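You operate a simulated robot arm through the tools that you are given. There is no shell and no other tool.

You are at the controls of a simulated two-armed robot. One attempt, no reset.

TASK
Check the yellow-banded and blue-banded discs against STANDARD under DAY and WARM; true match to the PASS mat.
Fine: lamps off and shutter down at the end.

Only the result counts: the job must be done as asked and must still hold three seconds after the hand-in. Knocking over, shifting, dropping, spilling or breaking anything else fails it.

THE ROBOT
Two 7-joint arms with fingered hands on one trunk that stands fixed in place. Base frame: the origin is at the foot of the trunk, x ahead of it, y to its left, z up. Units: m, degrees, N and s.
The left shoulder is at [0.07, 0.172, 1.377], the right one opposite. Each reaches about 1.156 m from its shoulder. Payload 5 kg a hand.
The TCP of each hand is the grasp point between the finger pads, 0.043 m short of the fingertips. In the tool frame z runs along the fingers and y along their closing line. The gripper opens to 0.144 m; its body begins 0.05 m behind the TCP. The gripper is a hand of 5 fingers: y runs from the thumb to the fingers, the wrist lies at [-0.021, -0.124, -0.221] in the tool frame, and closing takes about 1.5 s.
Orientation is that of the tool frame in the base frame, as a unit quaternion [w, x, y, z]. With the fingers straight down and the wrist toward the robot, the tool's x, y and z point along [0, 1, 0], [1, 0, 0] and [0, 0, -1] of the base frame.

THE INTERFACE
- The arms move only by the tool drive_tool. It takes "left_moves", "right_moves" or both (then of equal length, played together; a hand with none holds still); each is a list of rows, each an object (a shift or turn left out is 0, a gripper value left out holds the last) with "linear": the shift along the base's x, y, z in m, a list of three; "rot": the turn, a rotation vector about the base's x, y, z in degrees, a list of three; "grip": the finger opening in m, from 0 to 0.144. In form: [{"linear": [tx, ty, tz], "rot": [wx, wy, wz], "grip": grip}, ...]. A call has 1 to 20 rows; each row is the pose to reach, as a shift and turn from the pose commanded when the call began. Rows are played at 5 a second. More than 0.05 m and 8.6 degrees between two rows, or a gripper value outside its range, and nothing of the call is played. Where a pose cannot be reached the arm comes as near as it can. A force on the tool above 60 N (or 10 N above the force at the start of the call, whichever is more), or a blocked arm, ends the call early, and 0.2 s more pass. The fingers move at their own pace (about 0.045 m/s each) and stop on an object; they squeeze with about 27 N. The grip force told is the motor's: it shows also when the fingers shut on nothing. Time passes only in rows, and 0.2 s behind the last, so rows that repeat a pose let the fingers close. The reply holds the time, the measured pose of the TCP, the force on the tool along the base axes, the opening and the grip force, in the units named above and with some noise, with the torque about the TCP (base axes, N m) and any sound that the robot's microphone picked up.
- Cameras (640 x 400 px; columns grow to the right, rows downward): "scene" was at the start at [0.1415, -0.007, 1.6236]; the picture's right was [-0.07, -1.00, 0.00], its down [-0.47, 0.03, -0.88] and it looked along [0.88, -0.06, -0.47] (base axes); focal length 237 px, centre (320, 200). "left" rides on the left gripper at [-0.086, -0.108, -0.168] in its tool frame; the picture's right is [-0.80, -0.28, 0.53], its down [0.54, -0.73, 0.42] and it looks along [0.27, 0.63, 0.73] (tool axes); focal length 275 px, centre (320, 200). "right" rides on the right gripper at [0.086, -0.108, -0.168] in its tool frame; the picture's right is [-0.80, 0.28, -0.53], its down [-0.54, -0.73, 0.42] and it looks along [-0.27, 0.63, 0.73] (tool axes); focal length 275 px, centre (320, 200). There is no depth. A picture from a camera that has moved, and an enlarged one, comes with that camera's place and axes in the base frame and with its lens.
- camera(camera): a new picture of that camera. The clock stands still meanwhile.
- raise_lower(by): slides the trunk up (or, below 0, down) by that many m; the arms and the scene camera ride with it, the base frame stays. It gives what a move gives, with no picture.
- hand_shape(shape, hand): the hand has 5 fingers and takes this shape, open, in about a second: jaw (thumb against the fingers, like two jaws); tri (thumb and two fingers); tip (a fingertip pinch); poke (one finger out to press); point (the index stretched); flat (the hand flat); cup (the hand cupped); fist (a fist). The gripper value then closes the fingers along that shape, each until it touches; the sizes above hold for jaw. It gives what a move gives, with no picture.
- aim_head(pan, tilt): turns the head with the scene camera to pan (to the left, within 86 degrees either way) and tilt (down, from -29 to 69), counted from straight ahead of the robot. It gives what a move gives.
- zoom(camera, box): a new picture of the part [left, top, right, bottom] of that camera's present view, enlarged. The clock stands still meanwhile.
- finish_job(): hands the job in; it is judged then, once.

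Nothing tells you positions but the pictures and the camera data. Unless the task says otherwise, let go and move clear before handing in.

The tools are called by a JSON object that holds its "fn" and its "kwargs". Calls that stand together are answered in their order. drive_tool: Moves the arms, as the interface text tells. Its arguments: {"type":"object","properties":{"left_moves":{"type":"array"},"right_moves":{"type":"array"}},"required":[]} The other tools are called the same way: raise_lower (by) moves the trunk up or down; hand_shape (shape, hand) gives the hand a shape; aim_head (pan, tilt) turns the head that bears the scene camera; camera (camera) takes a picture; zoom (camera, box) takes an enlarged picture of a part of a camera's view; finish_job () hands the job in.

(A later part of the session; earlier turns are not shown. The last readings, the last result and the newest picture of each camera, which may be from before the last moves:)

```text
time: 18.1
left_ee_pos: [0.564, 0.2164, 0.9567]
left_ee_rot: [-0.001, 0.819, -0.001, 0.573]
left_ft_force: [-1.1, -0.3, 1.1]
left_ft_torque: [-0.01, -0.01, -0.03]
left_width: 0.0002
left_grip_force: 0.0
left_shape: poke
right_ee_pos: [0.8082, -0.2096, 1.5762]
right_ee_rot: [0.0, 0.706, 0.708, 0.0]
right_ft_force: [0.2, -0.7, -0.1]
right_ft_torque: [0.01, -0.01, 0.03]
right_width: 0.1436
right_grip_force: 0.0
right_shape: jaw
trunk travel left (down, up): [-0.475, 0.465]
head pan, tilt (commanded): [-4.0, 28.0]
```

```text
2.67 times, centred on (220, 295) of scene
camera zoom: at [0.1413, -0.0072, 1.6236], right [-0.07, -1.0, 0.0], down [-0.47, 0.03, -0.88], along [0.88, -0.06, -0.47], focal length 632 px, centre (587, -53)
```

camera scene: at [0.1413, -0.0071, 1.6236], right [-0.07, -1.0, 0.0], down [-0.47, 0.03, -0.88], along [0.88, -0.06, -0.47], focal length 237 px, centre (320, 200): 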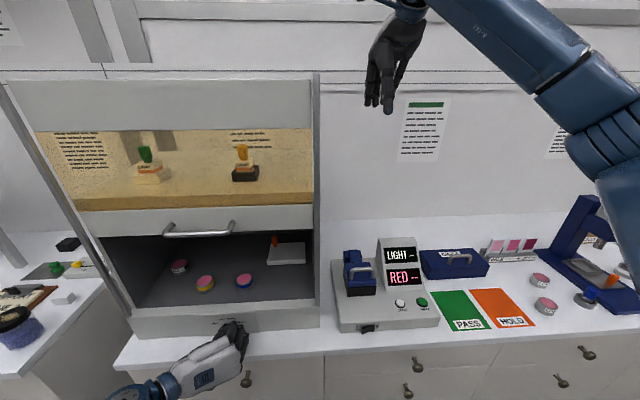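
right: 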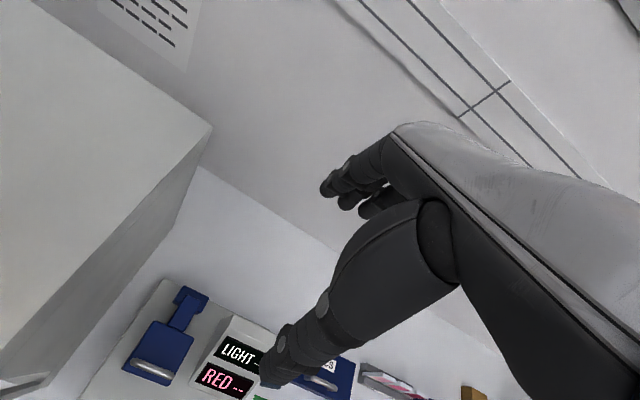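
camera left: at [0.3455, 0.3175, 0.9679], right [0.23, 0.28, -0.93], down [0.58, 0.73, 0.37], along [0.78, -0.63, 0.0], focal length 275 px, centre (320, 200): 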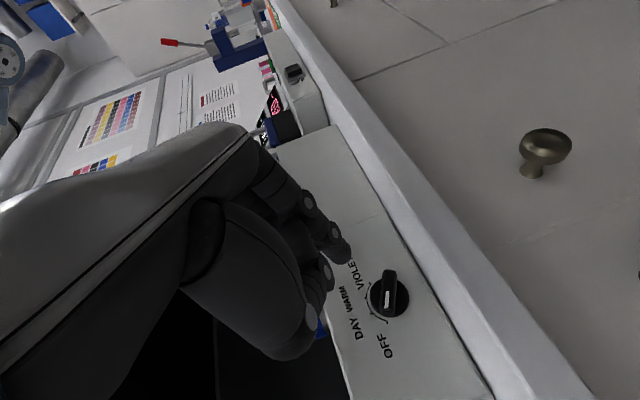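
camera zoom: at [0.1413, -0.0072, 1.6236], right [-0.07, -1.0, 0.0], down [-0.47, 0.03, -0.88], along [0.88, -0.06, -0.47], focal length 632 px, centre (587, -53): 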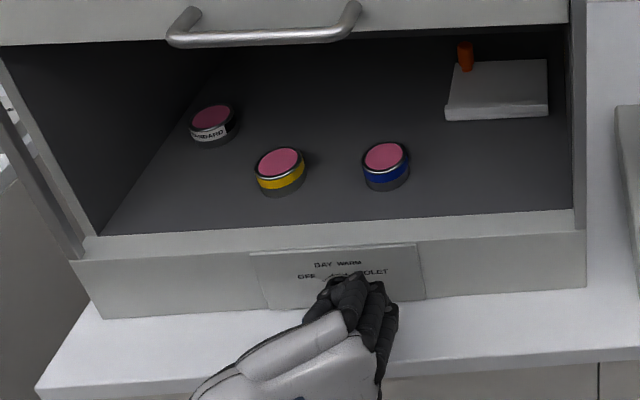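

The pointer is about 30° left of vertical, close to DAY at 20°. I'll push about 4 mm more.

{"fn": "drive_tool", "kwargs": {"left_moves": [{"linear": [0, 0.0, -0.002]}, {"linear": [0, 0.0, -0.004]}, {"linear": [0, 0.0, -0.0045]}]}}

{"fn": "zoom", "kwargs": {"camera": "left", "box": [290, 180, 450, 300]}}

{"fn": "zoom", "kwargs": {"camera": "scene", "box": [100, 220, 340, 370]}}

```text
time: 18.9
left_ee_pos: [0.5637, 0.2164, 0.9512]
left_ee_rot: [0.0, 0.819, 0.0, 0.574]
left_ft_force: [-0.3, -1.2, 0.1]
left_ft_torque: [0.01, 0.03, -0.05]
left_width: 0.0
left_grip_force: 0.0
left_shape: poke
right_ee_pos: [0.8088, -0.2081, 1.5755]
right_ee_rot: [0.0, 0.706, 0.708, 0.0]
right_ft_force: [0.2, -1.2, 1.3]
right_ft_torque: [-0.01, 0.0, -0.02]
right_width: 0.1436
right_grip_force: 0.1
right_shape: jaw
trunk travel left (down, up): [-0.475, 0.465]
head pan, tilt (commanded): [-4.0, 28.0]
```

```text
3.33 times, centred on (370, 240) of left
camera zoom: at [0.3785, 0.3251, 0.9269], right [0.23, 0.28, -0.93], down [0.58, 0.73, 0.36], along [0.78, -0.63, 0.0], focal length 918 px, centre (153, 67)
```

zoom: 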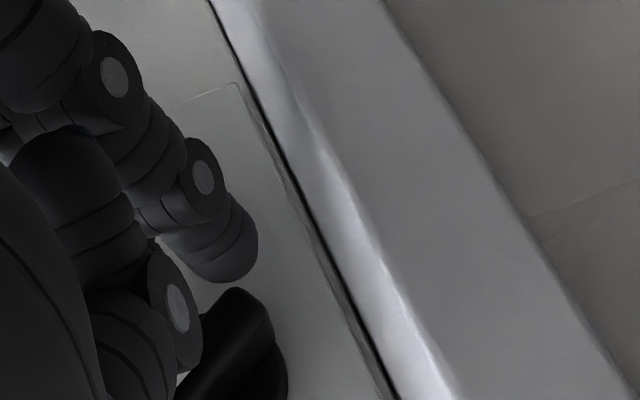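

```text
2.67 times, centred on (220, 295) of scene
camera zoom: at [0.1413, -0.0072, 1.6236], right [-0.07, -1.0, 0.0], down [-0.47, 0.03, -0.88], along [0.88, -0.06, -0.47], focal length 632 px, centre (587, -53)
```

zoom: 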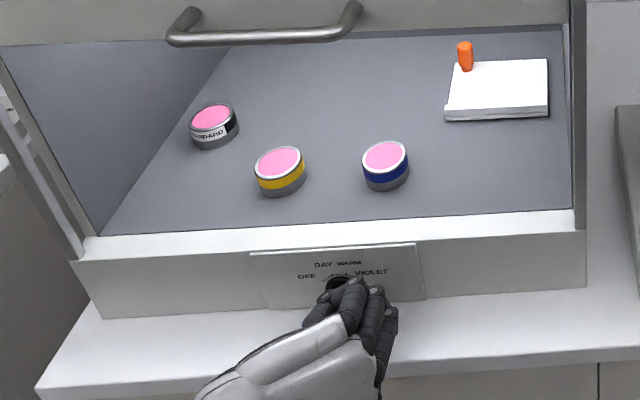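

The booth light has come on, a white DAY light. I'll enlarge the three discs to compare their colours.

{"fn": "zoom", "kwargs": {"camera": "scene", "box": [160, 255, 265, 300]}}

{"fn": "zoom", "kwargs": {"camera": "scene", "box": [166, 255, 194, 275]}}

{"fn": "zoom", "kwargs": {"camera": "scene", "box": [190, 270, 218, 290]}}

{"fn": "zoom", "kwargs": {"camera": "scene", "box": [230, 268, 258, 288]}}

```text
6.10 times, centred on (212, 278) of scene
camera zoom: at [0.1413, -0.0072, 1.6236], right [-0.07, -1.0, 0.0], down [-0.47, 0.03, -0.88], along [0.88, -0.06, -0.47], focal length 1445 px, centre (975, -272)
```

zoom: 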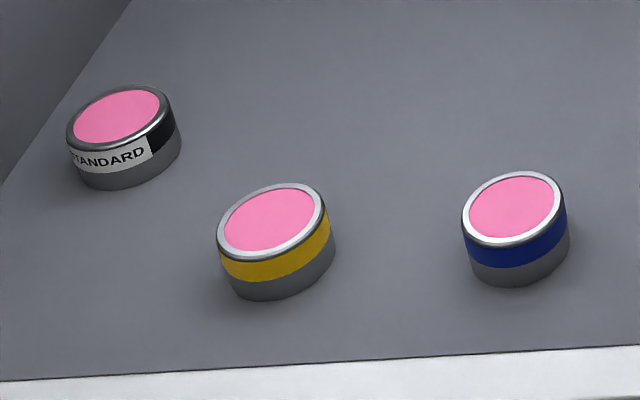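

```text
16.00 times, centred on (180, 265) of scene
camera zoom: at [0.1413, -0.0072, 1.6236], right [-0.07, -1.0, 0.0], down [-0.47, 0.03, -0.88], along [0.88, -0.06, -0.47], focal length 3793 px, centre (2560, -840)
```

zoom: 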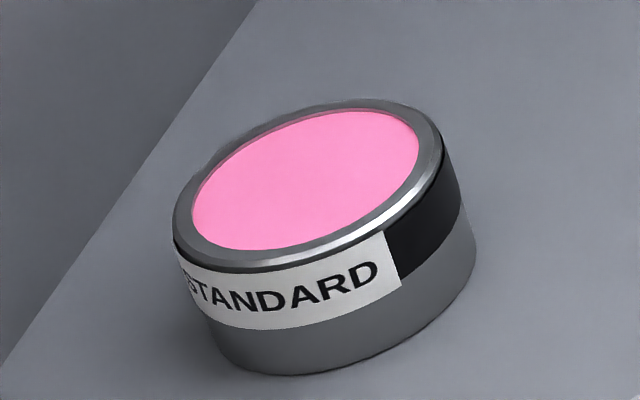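

```text
16.00 times, centred on (204, 280) of scene
camera zoom: at [0.1413, -0.0072, 1.6236], right [-0.07, -1.0, 0.0], down [-0.47, 0.03, -0.88], along [0.88, -0.06, -0.47], focal length 3793 px, centre (2176, -1080)
```

zoom: 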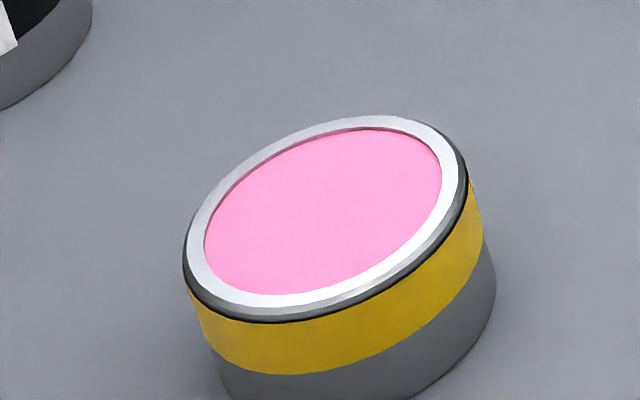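

```text
16.00 times, centred on (244, 278) of scene
camera zoom: at [0.1413, -0.0072, 1.6236], right [-0.07, -1.0, 0.0], down [-0.47, 0.03, -0.88], along [0.88, -0.06, -0.47], focal length 3793 px, centre (1536, -1048)
```

zoom: 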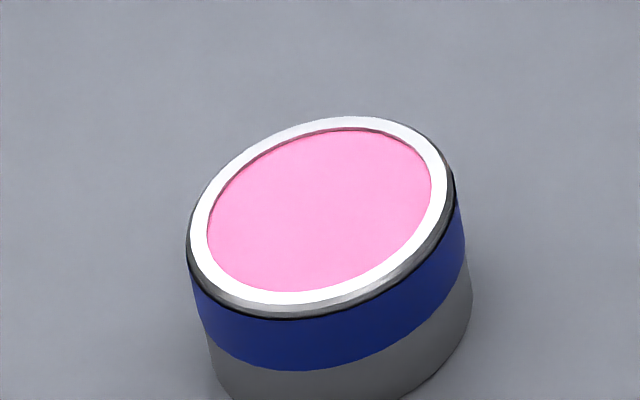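

Under DAY all three discs look the same pink, as a metameric pair would. I'll dwell briefly, then keep pushing the bar's tail left and down along the arc toward WARM.

{"fn": "drive_tool", "kwargs": {"left_moves": [{"linear": [0, 0.0, 0]}, {"linear": [0, 0.0, 0]}, {"linear": [0, 0.0, 0]}, {"linear": [0, 0.0, 0]}, {"linear": [0, 0.0, 0]}, {"linear": [0, 0.002, -0.001]}, {"linear": [0, 0.004, -0.002]}, {"linear": [0, 0.006, -0.003]}, {"linear": [0, 0.008, -0.004]}, {"linear": [0, 0.009, -0.0045]}]}}

{"fn": "zoom", "kwargs": {"camera": "left", "box": [290, 180, 450, 300]}}

{"fn": "zoom", "kwargs": {"camera": "scene", "box": [100, 220, 340, 370]}}

```text
time: 21.1
left_ee_pos: [0.5639, 0.223, 0.9461]
left_ee_rot: [0.001, 0.819, -0.002, 0.573]
left_ft_force: [-3.0, -16.1, 1.7]
left_ft_torque: [-0.08, 0.0, -0.75]
left_width: 0.0001
left_grip_force: 0.0
left_shape: poke
right_ee_pos: [0.8086, -0.2124, 1.5762]
right_ee_rot: [-0.001, 0.707, 0.708, 0.0]
right_ft_force: [0.5, -0.1, -1.1]
right_ft_torque: [-0.02, -0.03, 0.02]
right_width: 0.1436
right_grip_force: 0.0
right_shape: jaw
trunk travel left (down, up): [-0.475, 0.465]
head pan, tilt (commanded): [-4.0, 28.0]
```

```text
3.33 times, centred on (370, 240) of left
camera zoom: at [0.3787, 0.3318, 0.9225], right [0.23, 0.28, -0.93], down [0.58, 0.72, 0.36], along [0.78, -0.63, 0.0], focal length 918 px, centre (153, 67)
```

zoom: 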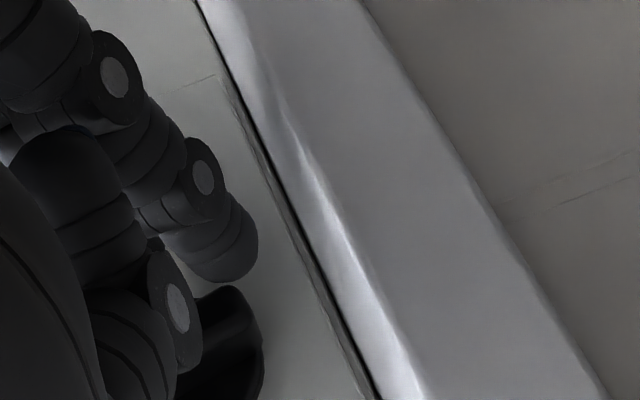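

```text
2.67 times, centred on (220, 295) of scene
camera zoom: at [0.1408, -0.0095, 1.6237], right [-0.07, -1.0, 0.0], down [-0.47, 0.03, -0.88], along [0.88, -0.06, -0.47], focal length 632 px, centre (587, -53)
```

zoom: 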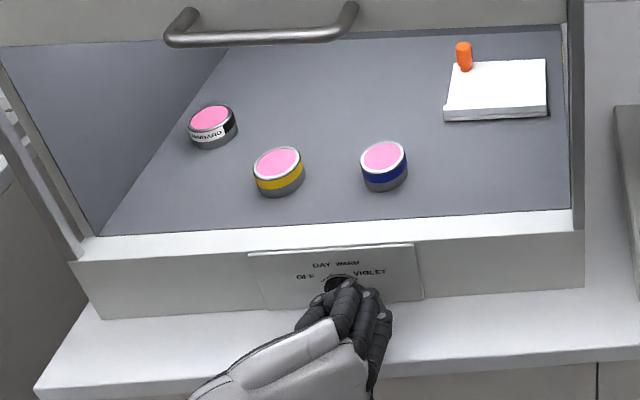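

The sideways push met 16 N. The finger above the index is probably touching the bar's upper half. I'll back off, withdraw, and instead push the pointer end from its left side, where the other fingers stay above the bar.

{"fn": "drive_tool", "kwargs": {"left_moves": [{"linear": [0, -0.006, 0]}, {"linear": [0, -0.012, 0]}, {"linear": [-0.02, -0.012, 0.0]}, {"linear": [-0.04, -0.012, 0.005]}, {"linear": [-0.04, 0.008, 0.015]}, {"linear": [-0.04, 0.0391, 0.0246]}, {"linear": [-0.04, 0.0391, 0.0246]}]}}

{"fn": "zoom", "kwargs": {"camera": "left", "box": [290, 180, 490, 330]}}

{"fn": "zoom", "kwargs": {"camera": "scene", "box": [150, 290, 290, 380]}}

```text
time: 22.7
left_ee_pos: [0.5257, 0.2647, 0.9708]
left_ee_rot: [0.001, 0.818, 0.0, 0.575]
left_ft_force: [-0.9, 0.2, -0.2]
left_ft_torque: [-0.01, -0.05, -0.01]
left_width: 0.0
left_grip_force: 0.0
left_shape: poke
right_ee_pos: [0.8087, -0.2107, 1.5766]
right_ee_rot: [0.0, 0.707, 0.707, 0.0]
right_ft_force: [0.0, 0.2, 0.2]
right_ft_torque: [0.02, 0.0, 0.01]
right_width: 0.1433
right_grip_force: 0.1
right_shape: jaw
trunk travel left (down, up): [-0.475, 0.465]
head pan, tilt (commanded): [-4.0, 28.0]
```

```text
2.67 times, centred on (390, 255) of left
camera zoom: at [0.339, 0.3724, 0.9472], right [0.23, 0.28, -0.93], down [0.58, 0.73, 0.36], along [0.78, -0.63, 0.0], focal length 734 px, centre (133, 53)
```

zoom: 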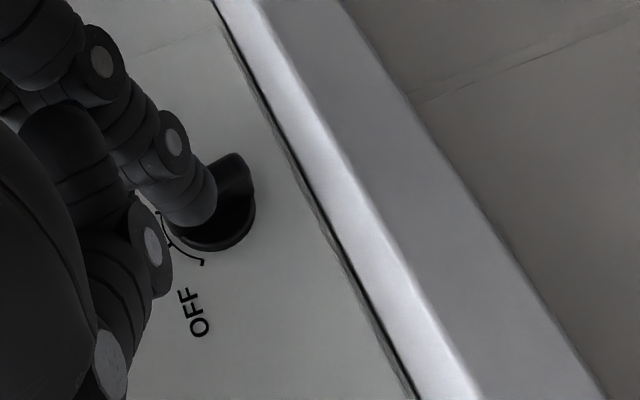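

```text
4.44 times, centred on (220, 335) of scene
camera zoom: at [0.1412, -0.0076, 1.6236], right [-0.07, -1.0, 0.0], down [-0.47, 0.03, -0.88], along [0.88, -0.06, -0.47], focal length 1054 px, centre (764, -400)
```

zoom: 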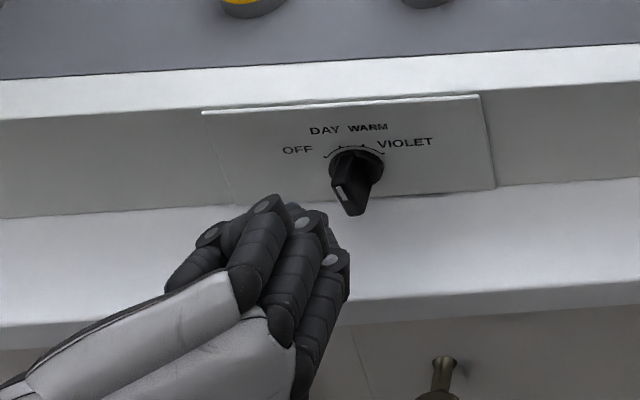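

The knob is now clearly at DAY, and the hand is clear on its left. I'll advance beside the pointer end and push it right and up toward WARM.

{"fn": "drive_tool", "kwargs": {"left_moves": [{"linear": [0.012, 0, 0]}, {"linear": [0.024, 0, 0]}, {"linear": [0.036, 0, 0]}, {"linear": [0.036, -0.005, 0.001]}, {"linear": [0.036, -0.009, 0.0025]}, {"linear": [0.036, -0.011, 0.0055]}, {"linear": [0.036, -0.013, 0.0088]}, {"linear": [0.036, -0.0155, 0.0105]}]}}

{"fn": "zoom", "kwargs": {"camera": "left", "box": [290, 180, 490, 330]}}

{"fn": "zoom", "kwargs": {"camera": "scene", "box": [100, 220, 340, 370]}}

```text
time: 24.5
left_ee_pos: [0.5601, 0.2499, 0.9817]
left_ee_rot: [0.0, 0.82, 0.001, 0.573]
left_ft_force: [-1.8, 1.9, 1.1]
left_ft_torque: [0.05, 0.03, 0.06]
left_width: 0.0
left_grip_force: 0.0
left_shape: poke
right_ee_pos: [0.8094, -0.2092, 1.5769]
right_ee_rot: [0.0, 0.706, 0.708, 0.001]
right_ft_force: [-0.4, -0.7, 1.2]
right_ft_torque: [0.01, -0.03, 0.0]
right_width: 0.1435
right_grip_force: 0.1
right_shape: jaw
trunk travel left (down, up): [-0.475, 0.465]
head pan, tilt (commanded): [-4.0, 28.0]
```

```text
2.67 times, centred on (390, 255) of left
camera zoom: at [0.3745, 0.3577, 0.9576], right [0.23, 0.28, -0.93], down [0.58, 0.73, 0.36], along [0.78, -0.63, 0.0], focal length 734 px, centre (133, 53)
```

zoom: 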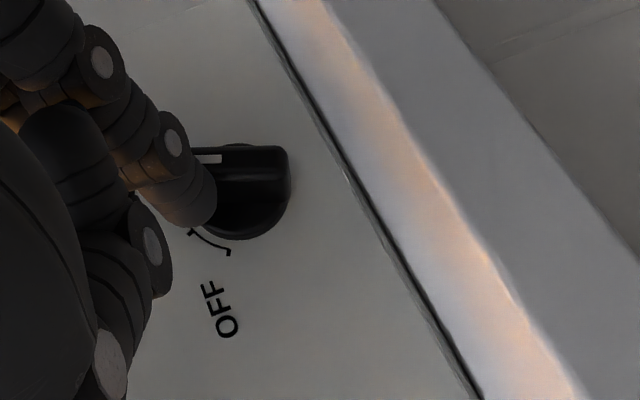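

```text
2.67 times, centred on (220, 295) of scene
camera zoom: at [0.1413, -0.0068, 1.6236], right [-0.07, -1.0, 0.0], down [-0.47, 0.03, -0.88], along [0.88, -0.06, -0.47], focal length 632 px, centre (587, -53)
```

zoom: 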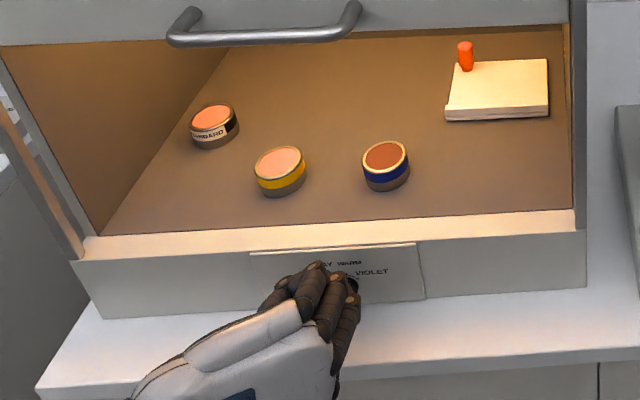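

WARM light is on: blue has clearly turned brownish, while yellow stays close to the STANDARD. I'll enlarge to compare.

{"fn": "zoom", "kwargs": {"camera": "scene", "box": [160, 255, 265, 300]}}

{"fn": "zoom", "kwargs": {"camera": "scene", "box": [166, 255, 194, 275]}}

{"fn": "zoom", "kwargs": {"camera": "scene", "box": [190, 270, 218, 290]}}

{"fn": "zoom", "kwargs": {"camera": "scene", "box": [230, 268, 258, 288]}}

{"fn": "zoom", "kwargs": {"camera": "scene", "box": [190, 305, 260, 350]}}

```text
6.10 times, centred on (212, 278) of scene
camera zoom: at [0.1413, -0.0068, 1.6236], right [-0.07, -1.0, 0.0], down [-0.47, 0.03, -0.88], along [0.88, -0.06, -0.47], focal length 1445 px, centre (975, -272)
```

zoom: 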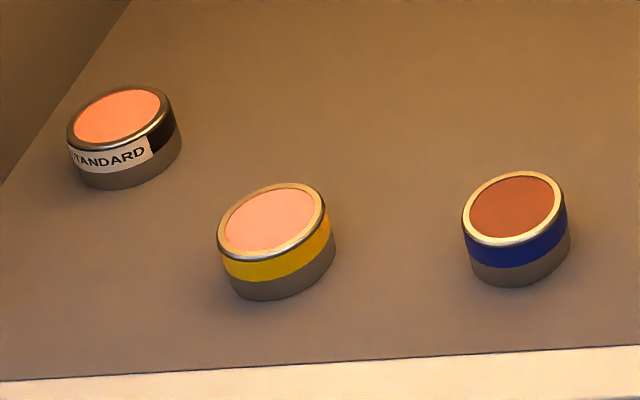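

```text
16.00 times, centred on (180, 265) of scene
camera zoom: at [0.1413, -0.0068, 1.6236], right [-0.07, -1.0, 0.0], down [-0.47, 0.03, -0.88], along [0.88, -0.06, -0.47], focal length 3793 px, centre (2560, -840)
```

zoom: 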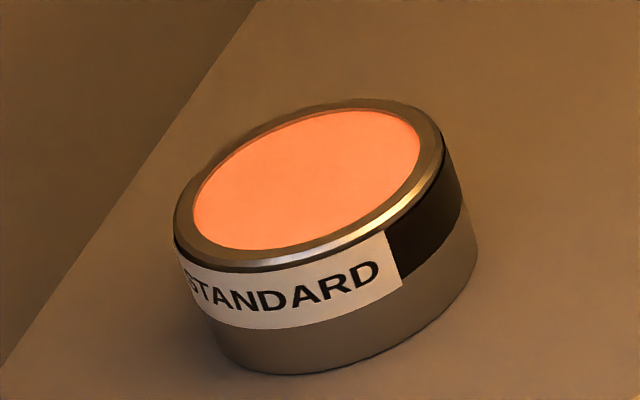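

```text
16.00 times, centred on (204, 280) of scene
camera zoom: at [0.1413, -0.0068, 1.6236], right [-0.07, -1.0, 0.0], down [-0.47, 0.03, -0.88], along [0.88, -0.06, -0.47], focal length 3793 px, centre (2176, -1080)
```

zoom: 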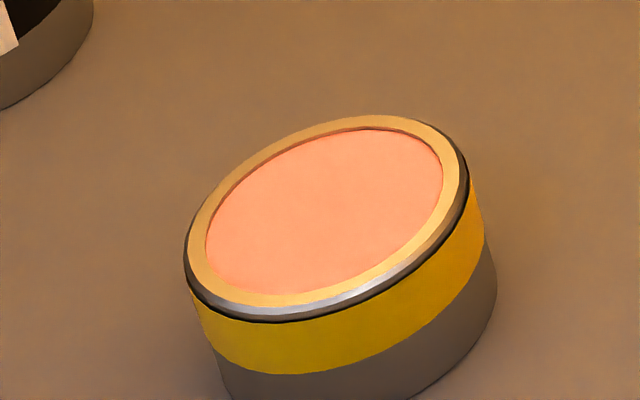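

```text
16.00 times, centred on (244, 278) of scene
camera zoom: at [0.1413, -0.0068, 1.6236], right [-0.07, -1.0, 0.0], down [-0.47, 0.03, -0.88], along [0.88, -0.06, -0.47], focal length 3793 px, centre (1536, -1048)
```

zoom: 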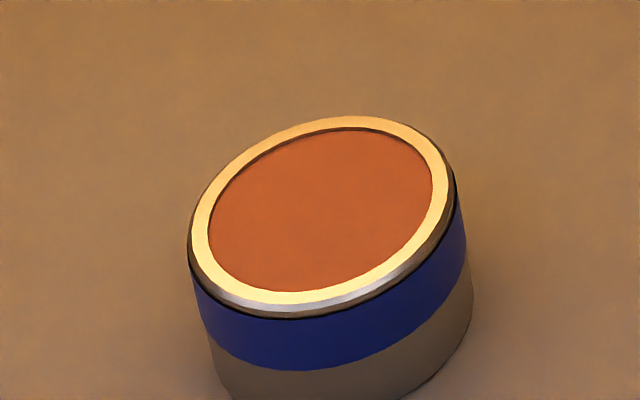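

```text
8.89 times, centred on (225, 328) of scene
camera zoom: at [0.1413, -0.0068, 1.6236], right [-0.07, -1.0, 0.0], down [-0.47, 0.03, -0.88], along [0.88, -0.06, -0.47], focal length 2107 px, centre (1164, -933)
```

zoom: 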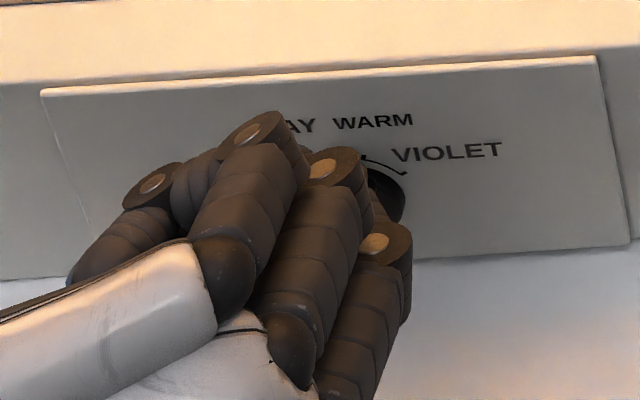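

Yellow matches STANDARD under both lamps and blue does not, so yellow goes to PASS. After a short dwell at WARM I'll back off, roll the hand 30°, and set up on the right side of the pointer to push it back to OFF.

{"fn": "drive_tool", "kwargs": {"left_moves": [{"linear": [0, 0, 0]}, {"linear": [0, 0, 0]}, {"linear": [0, 0, 0]}, {"linear": [0, 0, 0]}, {"linear": [0, 0, 0]}, {"linear": [0, 0.006, -0.002]}, {"linear": [-0.02, 0.006, -0.002]}, {"linear": [-0.04, 0.006, 0]}, {"linear": [-0.04, -0.015, 0.01], "rot": [7.5, 0, 0]}, {"linear": [-0.04, -0.035, 0.005], "rot": [15, 0, 0]}, {"linear": [-0.04, -0.05, -0.005], "rot": [22.5, 0, 0]}, {"linear": [-0.04, -0.0561, -0.0113], "rot": [30, 0, 0]}, {"linear": [-0.04, -0.0561, -0.0113], "rot": [30, 0, 0]}]}}

{"fn": "zoom", "kwargs": {"camera": "left", "box": [290, 180, 490, 330]}}

{"fn": "zoom", "kwargs": {"camera": "scene", "box": [150, 290, 290, 380]}}

```text
time: 27.3
left_ee_pos: [0.5196, 0.1929, 0.9709]
left_ee_rot: [-0.212, 0.791, -0.148, 0.554]
left_ft_force: [0.3, -0.1, 0.1]
left_ft_torque: [0.01, 0.03, -0.02]
left_width: 0.0
left_grip_force: 0.1
left_shape: poke
right_ee_pos: [0.8084, -0.2082, 1.5758]
right_ee_rot: [0.0, 0.706, 0.708, -0.001]
right_ft_force: [-0.6, -0.2, 0.8]
right_ft_torque: [0.01, -0.01, 0.02]
right_width: 0.1435
right_grip_force: 0.1
right_shape: jaw
trunk travel left (down, up): [-0.475, 0.465]
head pan, tilt (commanded): [-4.0, 28.0]
```

```text
2.67 times, centred on (390, 255) of left
camera zoom: at [0.3338, 0.2987, 1.0051], right [0.23, 0.71, -0.66], down [0.58, 0.45, 0.68], along [0.78, -0.54, -0.31], focal length 734 px, centre (133, 53)
```

zoom: 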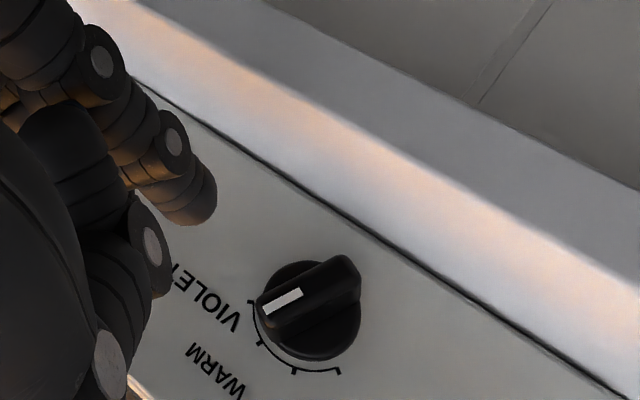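

```text
4.44 times, centred on (220, 335) of scene
camera zoom: at [0.1411, -0.0067, 1.6236], right [-0.07, -1.0, 0.0], down [-0.47, 0.03, -0.88], along [0.88, -0.06, -0.47], focal length 1054 px, centre (764, -400)
```

zoom: 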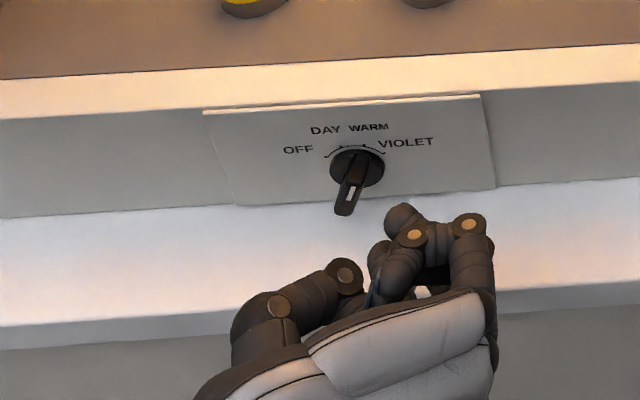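

The lamp stayed on WARM and the hand is now on the right of the knob. I'll enlarge the scene view to see exactly which finger is the index tip.

{"fn": "zoom", "kwargs": {"camera": "scene", "box": [200, 310, 272, 355]}}

{"fn": "camera", "kwargs": {"camera": "left"}}

```text
8.89 times, centred on (236, 332) of scene
camera zoom: at [0.1411, -0.0067, 1.6236], right [-0.07, -1.0, 0.0], down [-0.47, 0.03, -0.88], along [0.88, -0.06, -0.47], focal length 2107 px, centre (1067, -978)
```

zoom: 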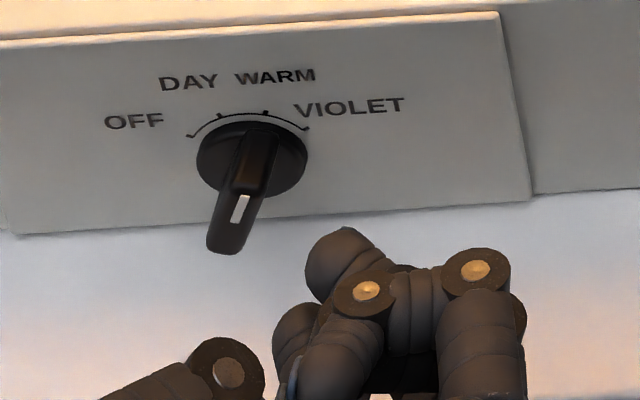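

```text
taken
camera left: at [0.3338, 0.2987, 1.0051], right [0.23, 0.71, -0.66], down [0.58, 0.45, 0.68], along [0.78, -0.54, -0.31], focal length 275 px, centre (320, 200)
```

left: 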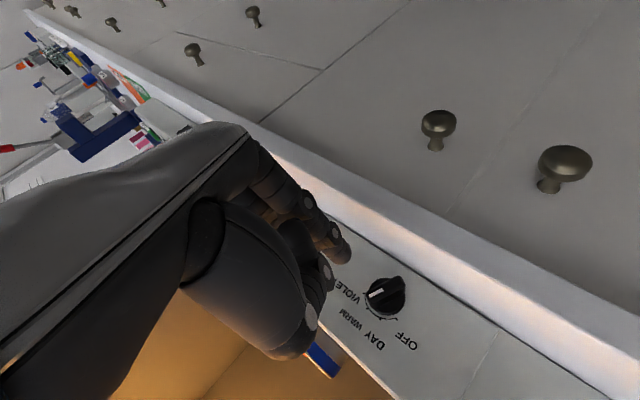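

The index tip model holds, and the middle finger is also extended above it, which explains the earlier contact. From here the middle finger will be up and to the right, clear of the bar. I'll advance and sweep the pointer left over the top toward OFF.

{"fn": "drive_tool", "kwargs": {"left_moves": [{"linear": [0.014, 0, 0]}, {"linear": [0.028, 0, 0]}, {"linear": [0.041, 0, 0]}, {"linear": [0.041, 0.0065, -0.001]}, {"linear": [0.041, 0.0128, -0.0018]}, {"linear": [0.041, 0.0147, 0.0013]}, {"linear": [0.041, 0.0167, 0.0043]}, {"linear": [0.041, 0.0196, 0.0065]}, {"linear": [0.041, 0.0225, 0.0086]}, {"linear": [0.041, 0.026, 0.0098]}, {"linear": [0.041, 0.0295, 0.0107]}, {"linear": [0.041, 0.033, 0.0107]}, {"linear": [0.041, 0.035, 0.0106]}]}}

{"fn": "zoom", "kwargs": {"camera": "left", "box": [290, 180, 490, 330]}}

{"fn": "zoom", "kwargs": {"camera": "scene", "box": [100, 220, 340, 370]}}

```text
time: 30.1
left_ee_pos: [0.562, 0.2273, 0.9819]
left_ee_rot: [-0.211, 0.791, -0.148, 0.554]
left_ft_force: [0.6, -2.0, 1.6]
left_ft_torque: [-0.05, -0.07, -0.09]
left_width: 0.0
left_grip_force: 0.2
left_shape: poke
right_ee_pos: [0.8088, -0.2094, 1.5759]
right_ee_rot: [0.0, 0.706, 0.708, 0.0]
right_ft_force: [-0.2, -1.0, 0.1]
right_ft_torque: [0.02, -0.01, -0.01]
right_width: 0.1436
right_grip_force: 0.1
right_shape: jaw
trunk travel left (down, up): [-0.475, 0.465]
head pan, tilt (commanded): [-4.0, 28.0]
```

```text
2.67 times, centred on (390, 255) of left
camera zoom: at [0.3763, 0.3331, 1.015], right [0.23, 0.71, -0.66], down [0.58, 0.45, 0.68], along [0.78, -0.54, -0.31], focal length 734 px, centre (133, 53)
```

zoom: 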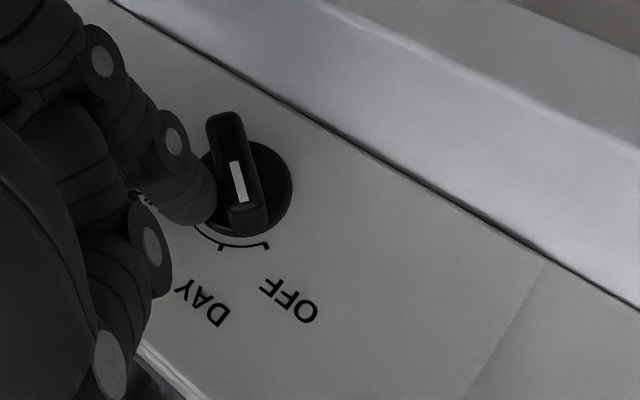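

```text
2.67 times, centred on (220, 295) of scene
camera zoom: at [0.1413, -0.0073, 1.6236], right [-0.07, -1.0, 0.0], down [-0.47, 0.03, -0.88], along [0.88, -0.06, -0.47], focal length 632 px, centre (587, -53)
```

zoom: 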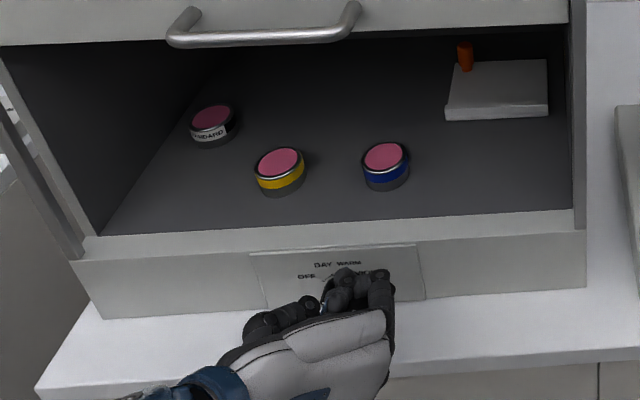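

The lamp is off and the pointer is near OFF, roughly -51° with the tick at -60°. I'll nudge it a little further onto the mark.

{"fn": "drive_tool", "kwargs": {"left_moves": [{"linear": [0, 0.002, -0.0004]}, {"linear": [0, 0.004, -0.001]}, {"linear": [0, 0.005, -0.0015]}]}}

{"fn": "zoom", "kwargs": {"camera": "left", "box": [290, 180, 490, 330]}}

```text
time: 30.9
left_ee_pos: [0.5621, 0.2292, 0.982]
left_ee_rot: [-0.212, 0.791, -0.149, 0.555]
left_ft_force: [0.7, -11.0, 9.9]
left_ft_torque: [-0.17, -0.32, -0.33]
left_width: 0.0
left_grip_force: 0.0
left_shape: poke
right_ee_pos: [0.8084, -0.212, 1.5764]
right_ee_rot: [0.0, 0.707, 0.707, 0.0]
right_ft_force: [0.4, 0.2, -0.2]
right_ft_torque: [0.02, 0.0, 0.02]
right_width: 0.1433
right_grip_force: 0.2
right_shape: jaw
trunk travel left (down, up): [-0.475, 0.465]
head pan, tilt (commanded): [-4.0, 28.0]
```

```text
2.67 times, centred on (390, 255) of left
camera zoom: at [0.3761, 0.3363, 1.0146], right [0.23, 0.71, -0.66], down [0.58, 0.45, 0.68], along [0.78, -0.54, -0.31], focal length 734 px, centre (133, 53)
```

zoom: 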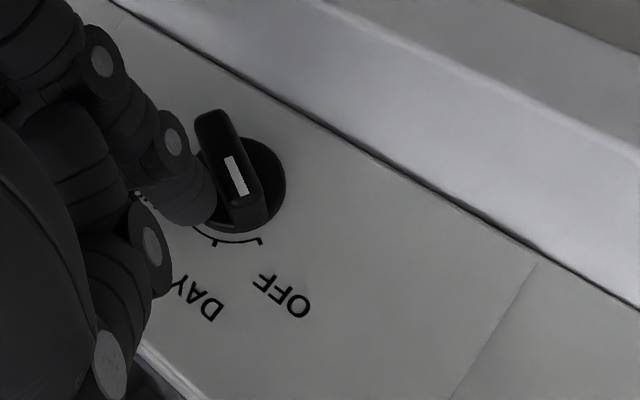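

The knob hit its stop at OFF and the lamp is off. I'll withdraw the left hand from the knob and park it to the left of the booth, then get the right arm ready to pick the yellow disc.

{"fn": "drive_tool", "kwargs": {"left_moves": [{"linear": [0, -0.004, 0.002]}, {"linear": [-0.02, -0.005, 0.003]}, {"linear": [-0.05, -0.005, 0.005]}, {"linear": [-0.055, 0.03, 0.03]}, {"linear": [-0.06, 0.065, 0.055]}, {"linear": [-0.065, 0.1, 0.08]}, {"linear": [-0.07, 0.135, 0.105]}, {"linear": [-0.075, 0.17, 0.13]}, {"linear": [-0.08, 0.21, 0.15]}, {"linear": [-0.08, 0.25, 0.165]}, {"linear": [-0.08, 0.27, 0.17]}]}}

{"fn": "camera", "kwargs": {"camera": "scene"}}

{"fn": "zoom", "kwargs": {"camera": "scene", "box": [200, 310, 272, 355]}}

{"fn": "zoom", "kwargs": {"camera": "scene", "box": [410, 270, 570, 350]}}

```text
time: 33.3
left_ee_pos: [0.4813, 0.5034, 1.1486]
left_ee_rot: [-0.211, 0.792, -0.147, 0.554]
left_ft_force: [0.0, 0.1, 0.8]
left_ft_torque: [0.01, -0.02, 0.0]
left_width: 0.0002
left_grip_force: 0.2
left_shape: poke
left hand out of reach, approached as far as the arm can: row 4, 5, 6, 7, 8, 9
right_ee_pos: [0.8089, -0.2084, 1.5767]
right_ee_rot: [0.0, 0.706, 0.708, 0.0]
right_ft_force: [-0.8, -0.2, 0.0]
right_ft_torque: [-0.01, 0.0, -0.01]
right_width: 0.1436
right_grip_force: 0.0
right_shape: jaw
trunk travel left (down, up): [-0.475, 0.465]
head pan, tilt (commanded): [-4.0, 28.0]
```

```text
taken
camera scene: at [0.1415, -0.0061, 1.6235], right [-0.07, -1.0, 0.0], down [-0.47, 0.03, -0.88], along [0.88, -0.06, -0.47], focal length 237 px, centre (320, 200)
```

scene: 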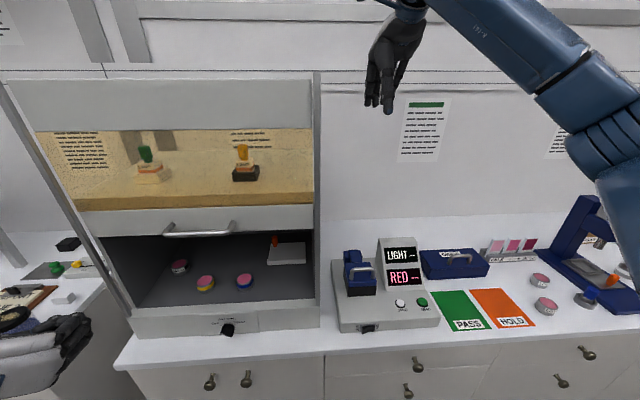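

```text
8.89 times, centred on (236, 332) of scene
camera zoom: at [0.1415, -0.0061, 1.6235], right [-0.07, -1.0, 0.0], down [-0.47, 0.03, -0.88], along [0.88, -0.06, -0.47], focal length 2107 px, centre (1067, -978)
```

zoom: 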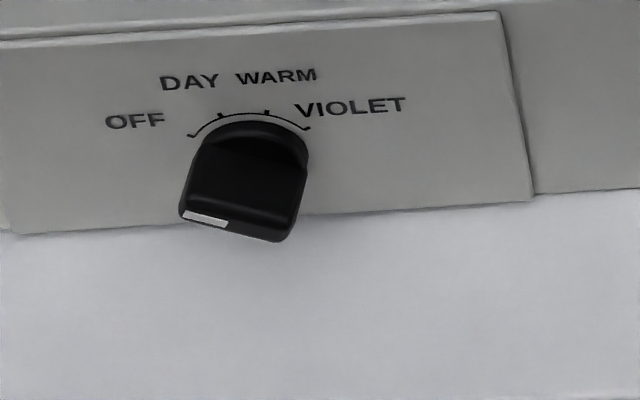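

```text
4.00 times, centred on (490, 310) of scene
camera zoom: at [0.1415, -0.0061, 1.6235], right [-0.07, -1.0, 0.0], down [-0.47, 0.03, -0.88], along [0.88, -0.06, -0.47], focal length 948 px, centre (-360, -240)
```

zoom: 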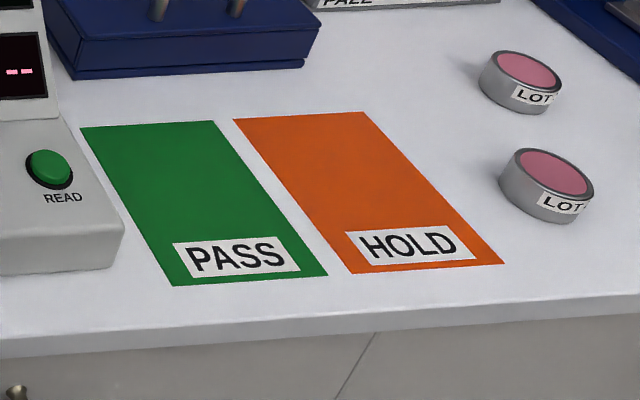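

The knob reads OFF again, exactly as at the start. The PASS mat spans about x 0.575–0.729, y -0.588 to -0.459, centred near (0.652, -0.523). I'll set the right hand to "tri" and look at it.

{"fn": "hand_shape", "kwargs": {"shape": "tri", "hand": "right"}}

{"fn": "camera", "kwargs": {"camera": "right"}}

{"fn": "zoom", "kwargs": {"camera": "scene", "box": [340, 0, 460, 130]}}

```text
time: 34.2
left_ee_pos: [0.482, 0.5026, 1.1494]
left_ee_rot: [-0.213, 0.792, -0.148, 0.553]
left_ft_force: [0.8, -0.7, -0.2]
left_ft_torque: [0.01, 0.01, 0.0]
left_width: 0.0
left_grip_force: 0.0
left_shape: poke
right_ee_pos: [0.809, -0.2085, 1.5759]
right_ee_rot: [0.0, 0.706, 0.708, 0.0]
right_ft_force: [-0.1, 0.4, 0.4]
right_ft_torque: [-0.01, 0.01, -0.02]
right_width: 0.1436
right_grip_force: 0.1
right_shape: tri
trunk travel left (down, up): [-0.475, 0.465]
head pan, tilt (commanded): [-4.0, 28.0]
```

```text
taken
camera right: at [0.7001, -0.1232, 1.7433], right [0.29, -0.8, 0.53], down [-0.73, -0.54, -0.42], along [0.63, -0.27, -0.73], focal length 275 px, centre (320, 200)
```

right: 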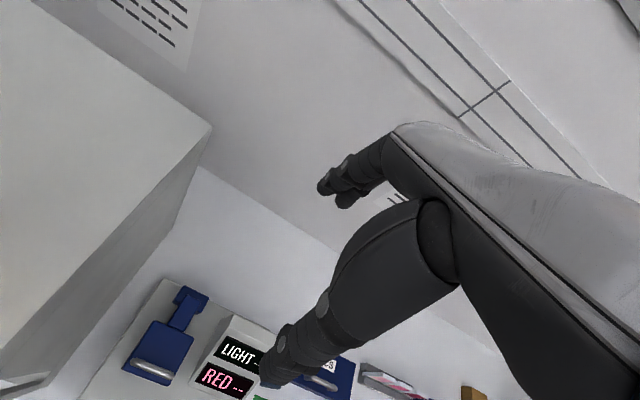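

```text
3.08 times, centred on (400, 65) of scene
camera zoom: at [0.1413, -0.0072, 1.6236], right [-0.07, -1.0, 0.0], down [-0.47, 0.03, -0.88], along [0.88, -0.06, -0.47], focal length 730 px, centre (74, 615)
```

zoom: 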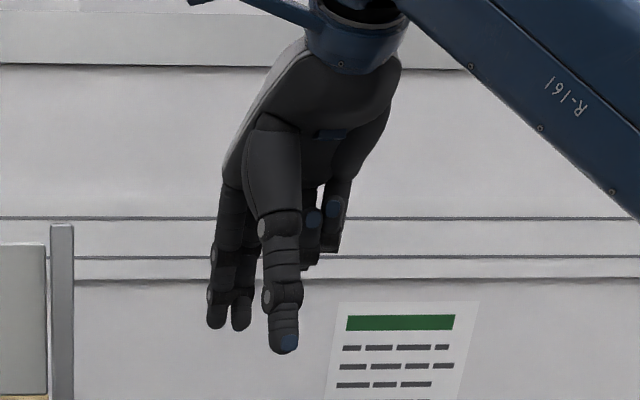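

"Tri" opposes the thumb to two fingers, which suits the disc. I'll swing the right arm away from the booth side while rotating it so the fingers point forward and down (35° pitch) with a sideways closing line.

{"fn": "drive_tool", "kwargs": {"right_moves": [{"linear": [-0.0114, -0.0101, -0.0126], "rot": [-3.06, -3.06, 5.89]}, {"linear": [-0.0227, -0.0202, -0.0251], "rot": [-6.13, -6.13, 11.77]}, {"linear": [-0.0341, -0.0303, -0.0377], "rot": [-9.19, -9.19, 17.66]}, {"linear": [-0.0454, -0.0404, -0.0503], "rot": [-12.26, -12.26, 23.54]}, {"linear": [-0.0568, -0.0505, -0.0629], "rot": [-15.32, -15.32, 29.43]}, {"linear": [-0.0681, -0.0606, -0.0754], "rot": [-18.39, -18.39, 35.31]}, {"linear": [-0.0795, -0.0708, -0.088], "rot": [-21.45, -21.45, 41.2]}, {"linear": [-0.0909, -0.0809, -0.1006], "rot": [-24.51, -24.51, 47.09]}, {"linear": [-0.1022, -0.091, -0.1131], "rot": [-27.58, -27.58, 52.97]}, {"linear": [-0.1136, -0.1011, -0.1257], "rot": [-30.64, -30.64, 58.86]}, {"linear": [-0.1249, -0.1112, -0.1383], "rot": [-33.71, -33.71, 64.74]}, {"linear": [-0.1363, -0.1213, -0.1509], "rot": [-36.77, -36.77, 70.63]}, {"linear": [-0.1476, -0.1314, -0.1634], "rot": [-39.84, -39.84, 76.51]}, {"linear": [-0.159, -0.1415, -0.176], "rot": [-42.9, -42.9, 82.4]}]}}

{"fn": "camera", "kwargs": {"camera": "scene"}}

{"fn": "camera", "kwargs": {"camera": "right"}}

```text
time: 37.2
left_ee_pos: [0.4828, 0.5087, 1.1461]
left_ee_rot: [-0.211, 0.792, -0.146, 0.554]
left_ft_force: [-0.1, 0.1, -0.7]
left_ft_torque: [-0.03, -0.05, -0.05]
left_width: 0.0001
left_grip_force: 0.0
left_shape: poke
right_ee_pos: [0.6528, -0.1948, 1.3272]
right_ee_rot: [0.456, 0.064, 0.888, -0.003]
right_ft_force: [-0.1, 1.2, -0.2]
right_ft_torque: [-0.04, 0.0, -0.06]
right_width: 0.1442
right_grip_force: 0.1
right_shape: tri
right hand out of reach, approached as far as the arm can: row 7, 8, 9, 10, 11, 12, 13, 14
trunk travel left (down, up): [-0.475, 0.465]
head pan, tilt (commanded): [-4.0, 28.0]
```

```text
taken
camera scene: at [0.142, -0.0002, 1.6236], right [-0.07, -1.0, 0.0], down [-0.47, 0.03, -0.88], along [0.88, -0.06, -0.47], focal length 237 px, centre (320, 200)
```

scene: 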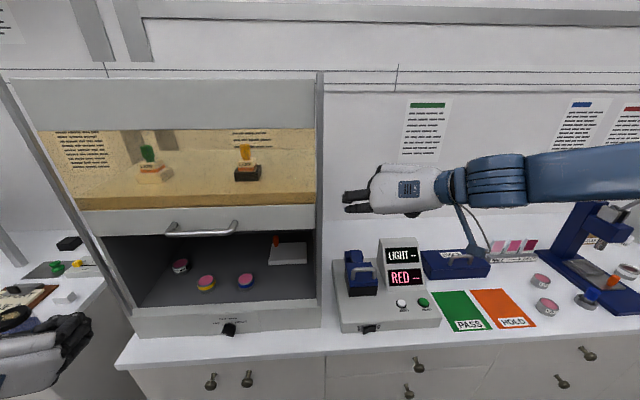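

```text
taken
camera right: at [0.4553, -0.2825, 1.3502], right [0.06, 0.23, 0.97], down [0.57, -0.81, 0.15], along [0.82, 0.55, -0.18], focal length 275 px, centre (320, 200)
```

right: 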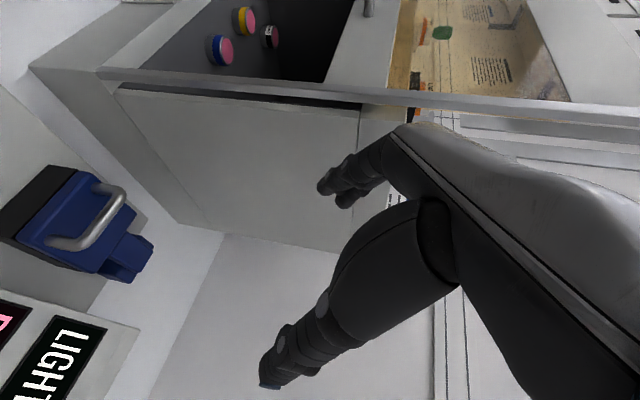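

The right wrist is near its bend limit this close to the body. Raising the trunk 0.15 m gives the arm more room before I bring the hand in front of the booth opening.

{"fn": "raise_lower", "kwargs": {"by": 0.15}}

{"fn": "drive_tool", "kwargs": {"right_moves": [{"linear": [-0.02, 0.0, -0.03]}, {"linear": [-0.04, 0.0, -0.06]}, {"linear": [-0.06, 0.0, -0.09]}, {"linear": [-0.08, 0.0, -0.12]}, {"linear": [-0.085, 0.0, -0.16]}, {"linear": [-0.085, 0.0, -0.2]}]}}

{"fn": "camera", "kwargs": {"camera": "scene"}}

```text
time: 39.0
left_ee_pos: [0.4817, 0.5029, 1.299]
left_ee_rot: [-0.212, 0.791, -0.148, 0.554]
left_ft_force: [0.7, -0.2, -0.7]
left_ft_torque: [0.01, -0.01, 0.02]
left_width: 0.0
left_grip_force: 0.0
left_shape: poke
right_ee_pos: [0.6534, -0.2003, 1.4776]
right_ee_rot: [0.455, 0.065, 0.888, 0.0]
right_ft_force: [0.2, -0.7, 0.8]
right_ft_torque: [0.01, 0.01, 0.02]
right_width: 0.144
right_grip_force: 0.1
right_shape: tri
trunk travel left (down, up): [-0.625, 0.315]
head pan, tilt (commanded): [-4.0, 28.0]
```

```text
time: 40.4
left_ee_pos: [0.4804, 0.5034, 1.2987]
left_ee_rot: [-0.213, 0.791, -0.148, 0.555]
left_ft_force: [-0.4, 0.4, -0.3]
left_ft_torque: [-0.02, -0.01, -0.04]
left_width: 0.0
left_grip_force: 0.1
left_shape: poke
right_ee_pos: [0.5815, -0.2035, 1.3]
right_ee_rot: [0.46, 0.067, 0.885, 0.001]
right_ft_force: [-4.7, 1.0, -13.8]
right_ft_torque: [0.01, -1.13, -0.08]
right_width: 0.1441
right_grip_force: 0.1
right_shape: tri
right hand out of reach, approached as far as the arm can: row 4, 5, 6
trunk travel left (down, up): [-0.625, 0.315]
head pan, tilt (commanded): [-4.0, 28.0]
```

```text
taken
camera scene: at [0.1395, -0.0064, 1.7734], right [-0.07, -1.0, 0.0], down [-0.47, 0.03, -0.88], along [0.88, -0.06, -0.47], focal length 237 px, centre (320, 200)
```

scene: 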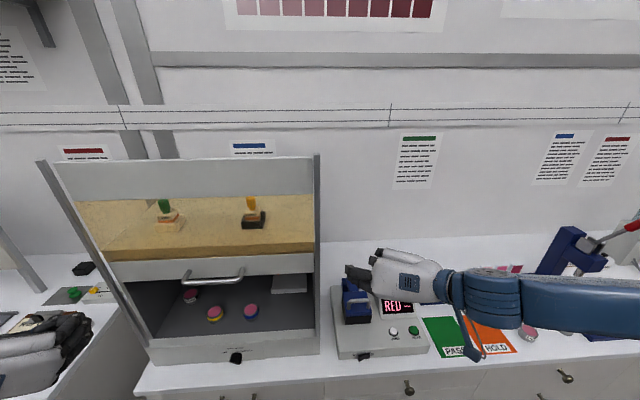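

The hand reported a small downward force of about 14 N, possibly transient or from a wrist limit. I'll hold still and re-read before going on.

{"fn": "drive_tool", "kwargs": {"right_moves": [{"linear": [0, 0, 0]}, {"linear": [0, 0, 0]}]}}

{"fn": "camera", "kwargs": {"camera": "right"}}

{"fn": "zoom", "kwargs": {"camera": "scene", "box": [320, 220, 560, 370]}}

```text
time: 41.0
left_ee_pos: [0.4813, 0.5029, 1.2982]
left_ee_rot: [-0.212, 0.791, -0.148, 0.554]
left_ft_force: [-0.1, -0.3, -0.4]
left_ft_torque: [-0.02, -0.02, -0.02]
left_width: 0.0
left_grip_force: 0.1
left_shape: poke
right_ee_pos: [0.5794, -0.2032, 1.2946]
right_ee_rot: [0.452, 0.067, 0.889, 0.001]
right_ft_force: [-0.1, 0.2, 0.2]
right_ft_torque: [-0.01, 0.01, -0.02]
right_width: 0.1441
right_grip_force: 0.0
right_shape: tri
trunk travel left (down, up): [-0.625, 0.315]
head pan, tilt (commanded): [-4.0, 28.0]
```

```text
taken
camera right: at [0.3814, -0.291, 1.3166], right [0.07, 0.22, 0.97], down [0.57, -0.81, 0.14], along [0.82, 0.55, -0.18], focal length 275 px, centre (320, 200)
```

right: 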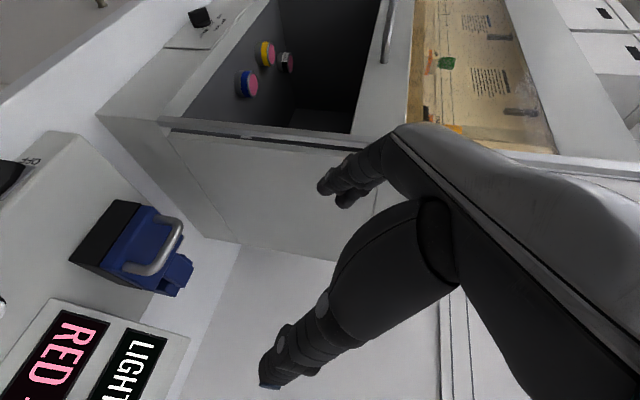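

```text
2.67 times, centred on (440, 295) of scene
camera zoom: at [0.1404, -0.0065, 1.7737], right [-0.07, -1.0, 0.0], down [-0.47, 0.03, -0.88], along [0.88, -0.06, -0.47], focal length 632 px, centre (0, -53)
```

zoom: 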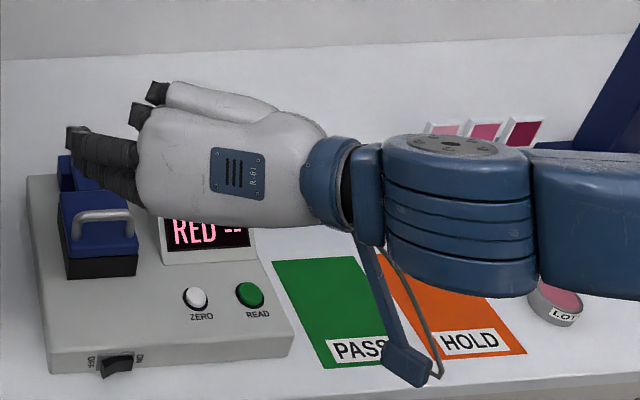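

The force was only transient and now reads zero. I'll bring the right hand down and left, in front of the open booth near (0.57, 0.21, 1.08), correcting its small tilt on the way.

{"fn": "drive_tool", "kwargs": {"right_moves": [{"linear": [-0.01, 0.01, -0.035], "rot": [-0.46, -0.14, 0.84]}, {"linear": [-0.02, 0.025, -0.07], "rot": [-0.91, -0.28, 1.69]}, {"linear": [-0.028, 0.045, -0.105], "rot": [-1.37, -0.41, 2.53]}, {"linear": [-0.03, 0.07, -0.14], "rot": [-1.83, -0.55, 3.38]}, {"linear": [-0.03, 0.1, -0.165], "rot": [-2.28, -0.69, 4.22]}, {"linear": [-0.03, 0.14, -0.18], "rot": [-2.74, -0.83, 5.06]}, {"linear": [-0.03, 0.185, -0.19], "rot": [-3.19, -0.96, 5.91]}, {"linear": [-0.03, 0.23, -0.195], "rot": [-3.65, -1.1, 6.75]}, {"linear": [-0.03, 0.275, -0.2], "rot": [-3.65, -1.1, 6.75]}, {"linear": [-0.03, 0.32, -0.205], "rot": [-3.65, -1.1, 6.75]}, {"linear": [-0.02, 0.365, -0.21], "rot": [-3.65, -1.1, 6.75]}, {"linear": [-0.01, 0.41, -0.215], "rot": [-3.65, -1.1, 6.75]}]}}

{"fn": "camera", "kwargs": {"camera": "scene"}}

{"fn": "camera", "kwargs": {"camera": "right"}}

```text
time: 43.4
left_ee_pos: [0.4781, 0.4967, 1.3019]
left_ee_rot: [-0.212, 0.79, -0.149, 0.555]
left_ft_force: [0.2, 0.0, -0.9]
left_ft_torque: [0.02, -0.03, 0.05]
left_width: 0.0
left_grip_force: 0.0
left_shape: poke
right_ee_pos: [0.592, -0.1196, 1.2417]
right_ee_rot: [0.429, 0.024, 0.903, -0.01]
right_ft_force: [-29.4, -28.1, 6.6]
right_ft_torque: [0.1, 0.1, 1.46]
right_width: 0.1348
right_grip_force: 0.0
right_shape: tri
right hand out of reach, approached as far as the arm can: row 1, 2, 3, 4, 5, 6, 7, 8, 9, 10, 11, 12
trunk travel left (down, up): [-0.625, 0.315]
head pan, tilt (commanded): [-4.0, 28.0]
stopped in row 12 (right hand): the force on the tool passed its limit at 62 N (the readings are from after the stop); the commanded pose is now the measured one
```

```text
taken
camera scene: at [0.1343, -0.0144, 1.774], right [-0.07, -1.0, 0.0], down [-0.46, 0.04, -0.88], along [0.88, -0.06, -0.47], focal length 237 px, centre (320, 200)
```

scene: 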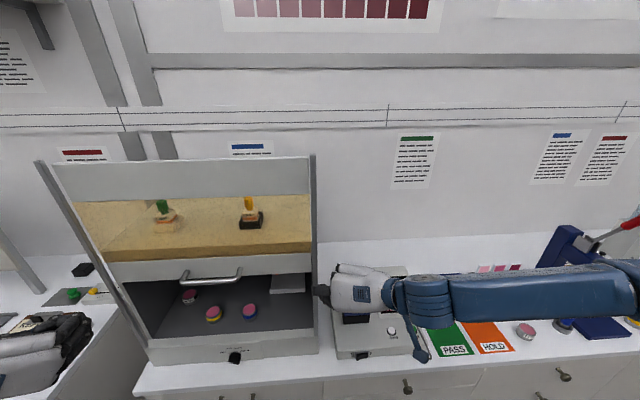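

```text
taken
camera right: at [0.4008, -0.2189, 1.2814], right [0.1, 0.28, 0.95], down [0.63, -0.76, 0.15], along [0.77, 0.59, -0.25], focal length 275 px, centre (320, 200)
```

right: 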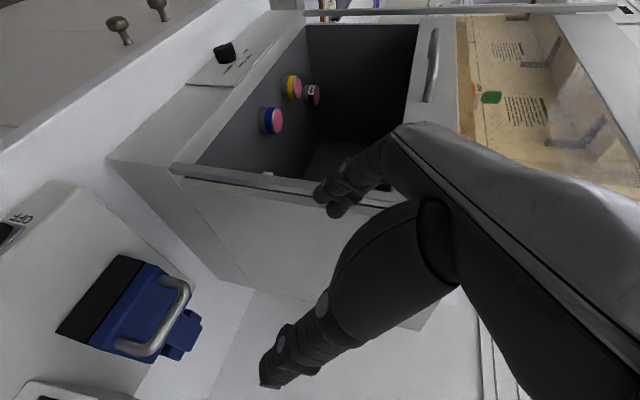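

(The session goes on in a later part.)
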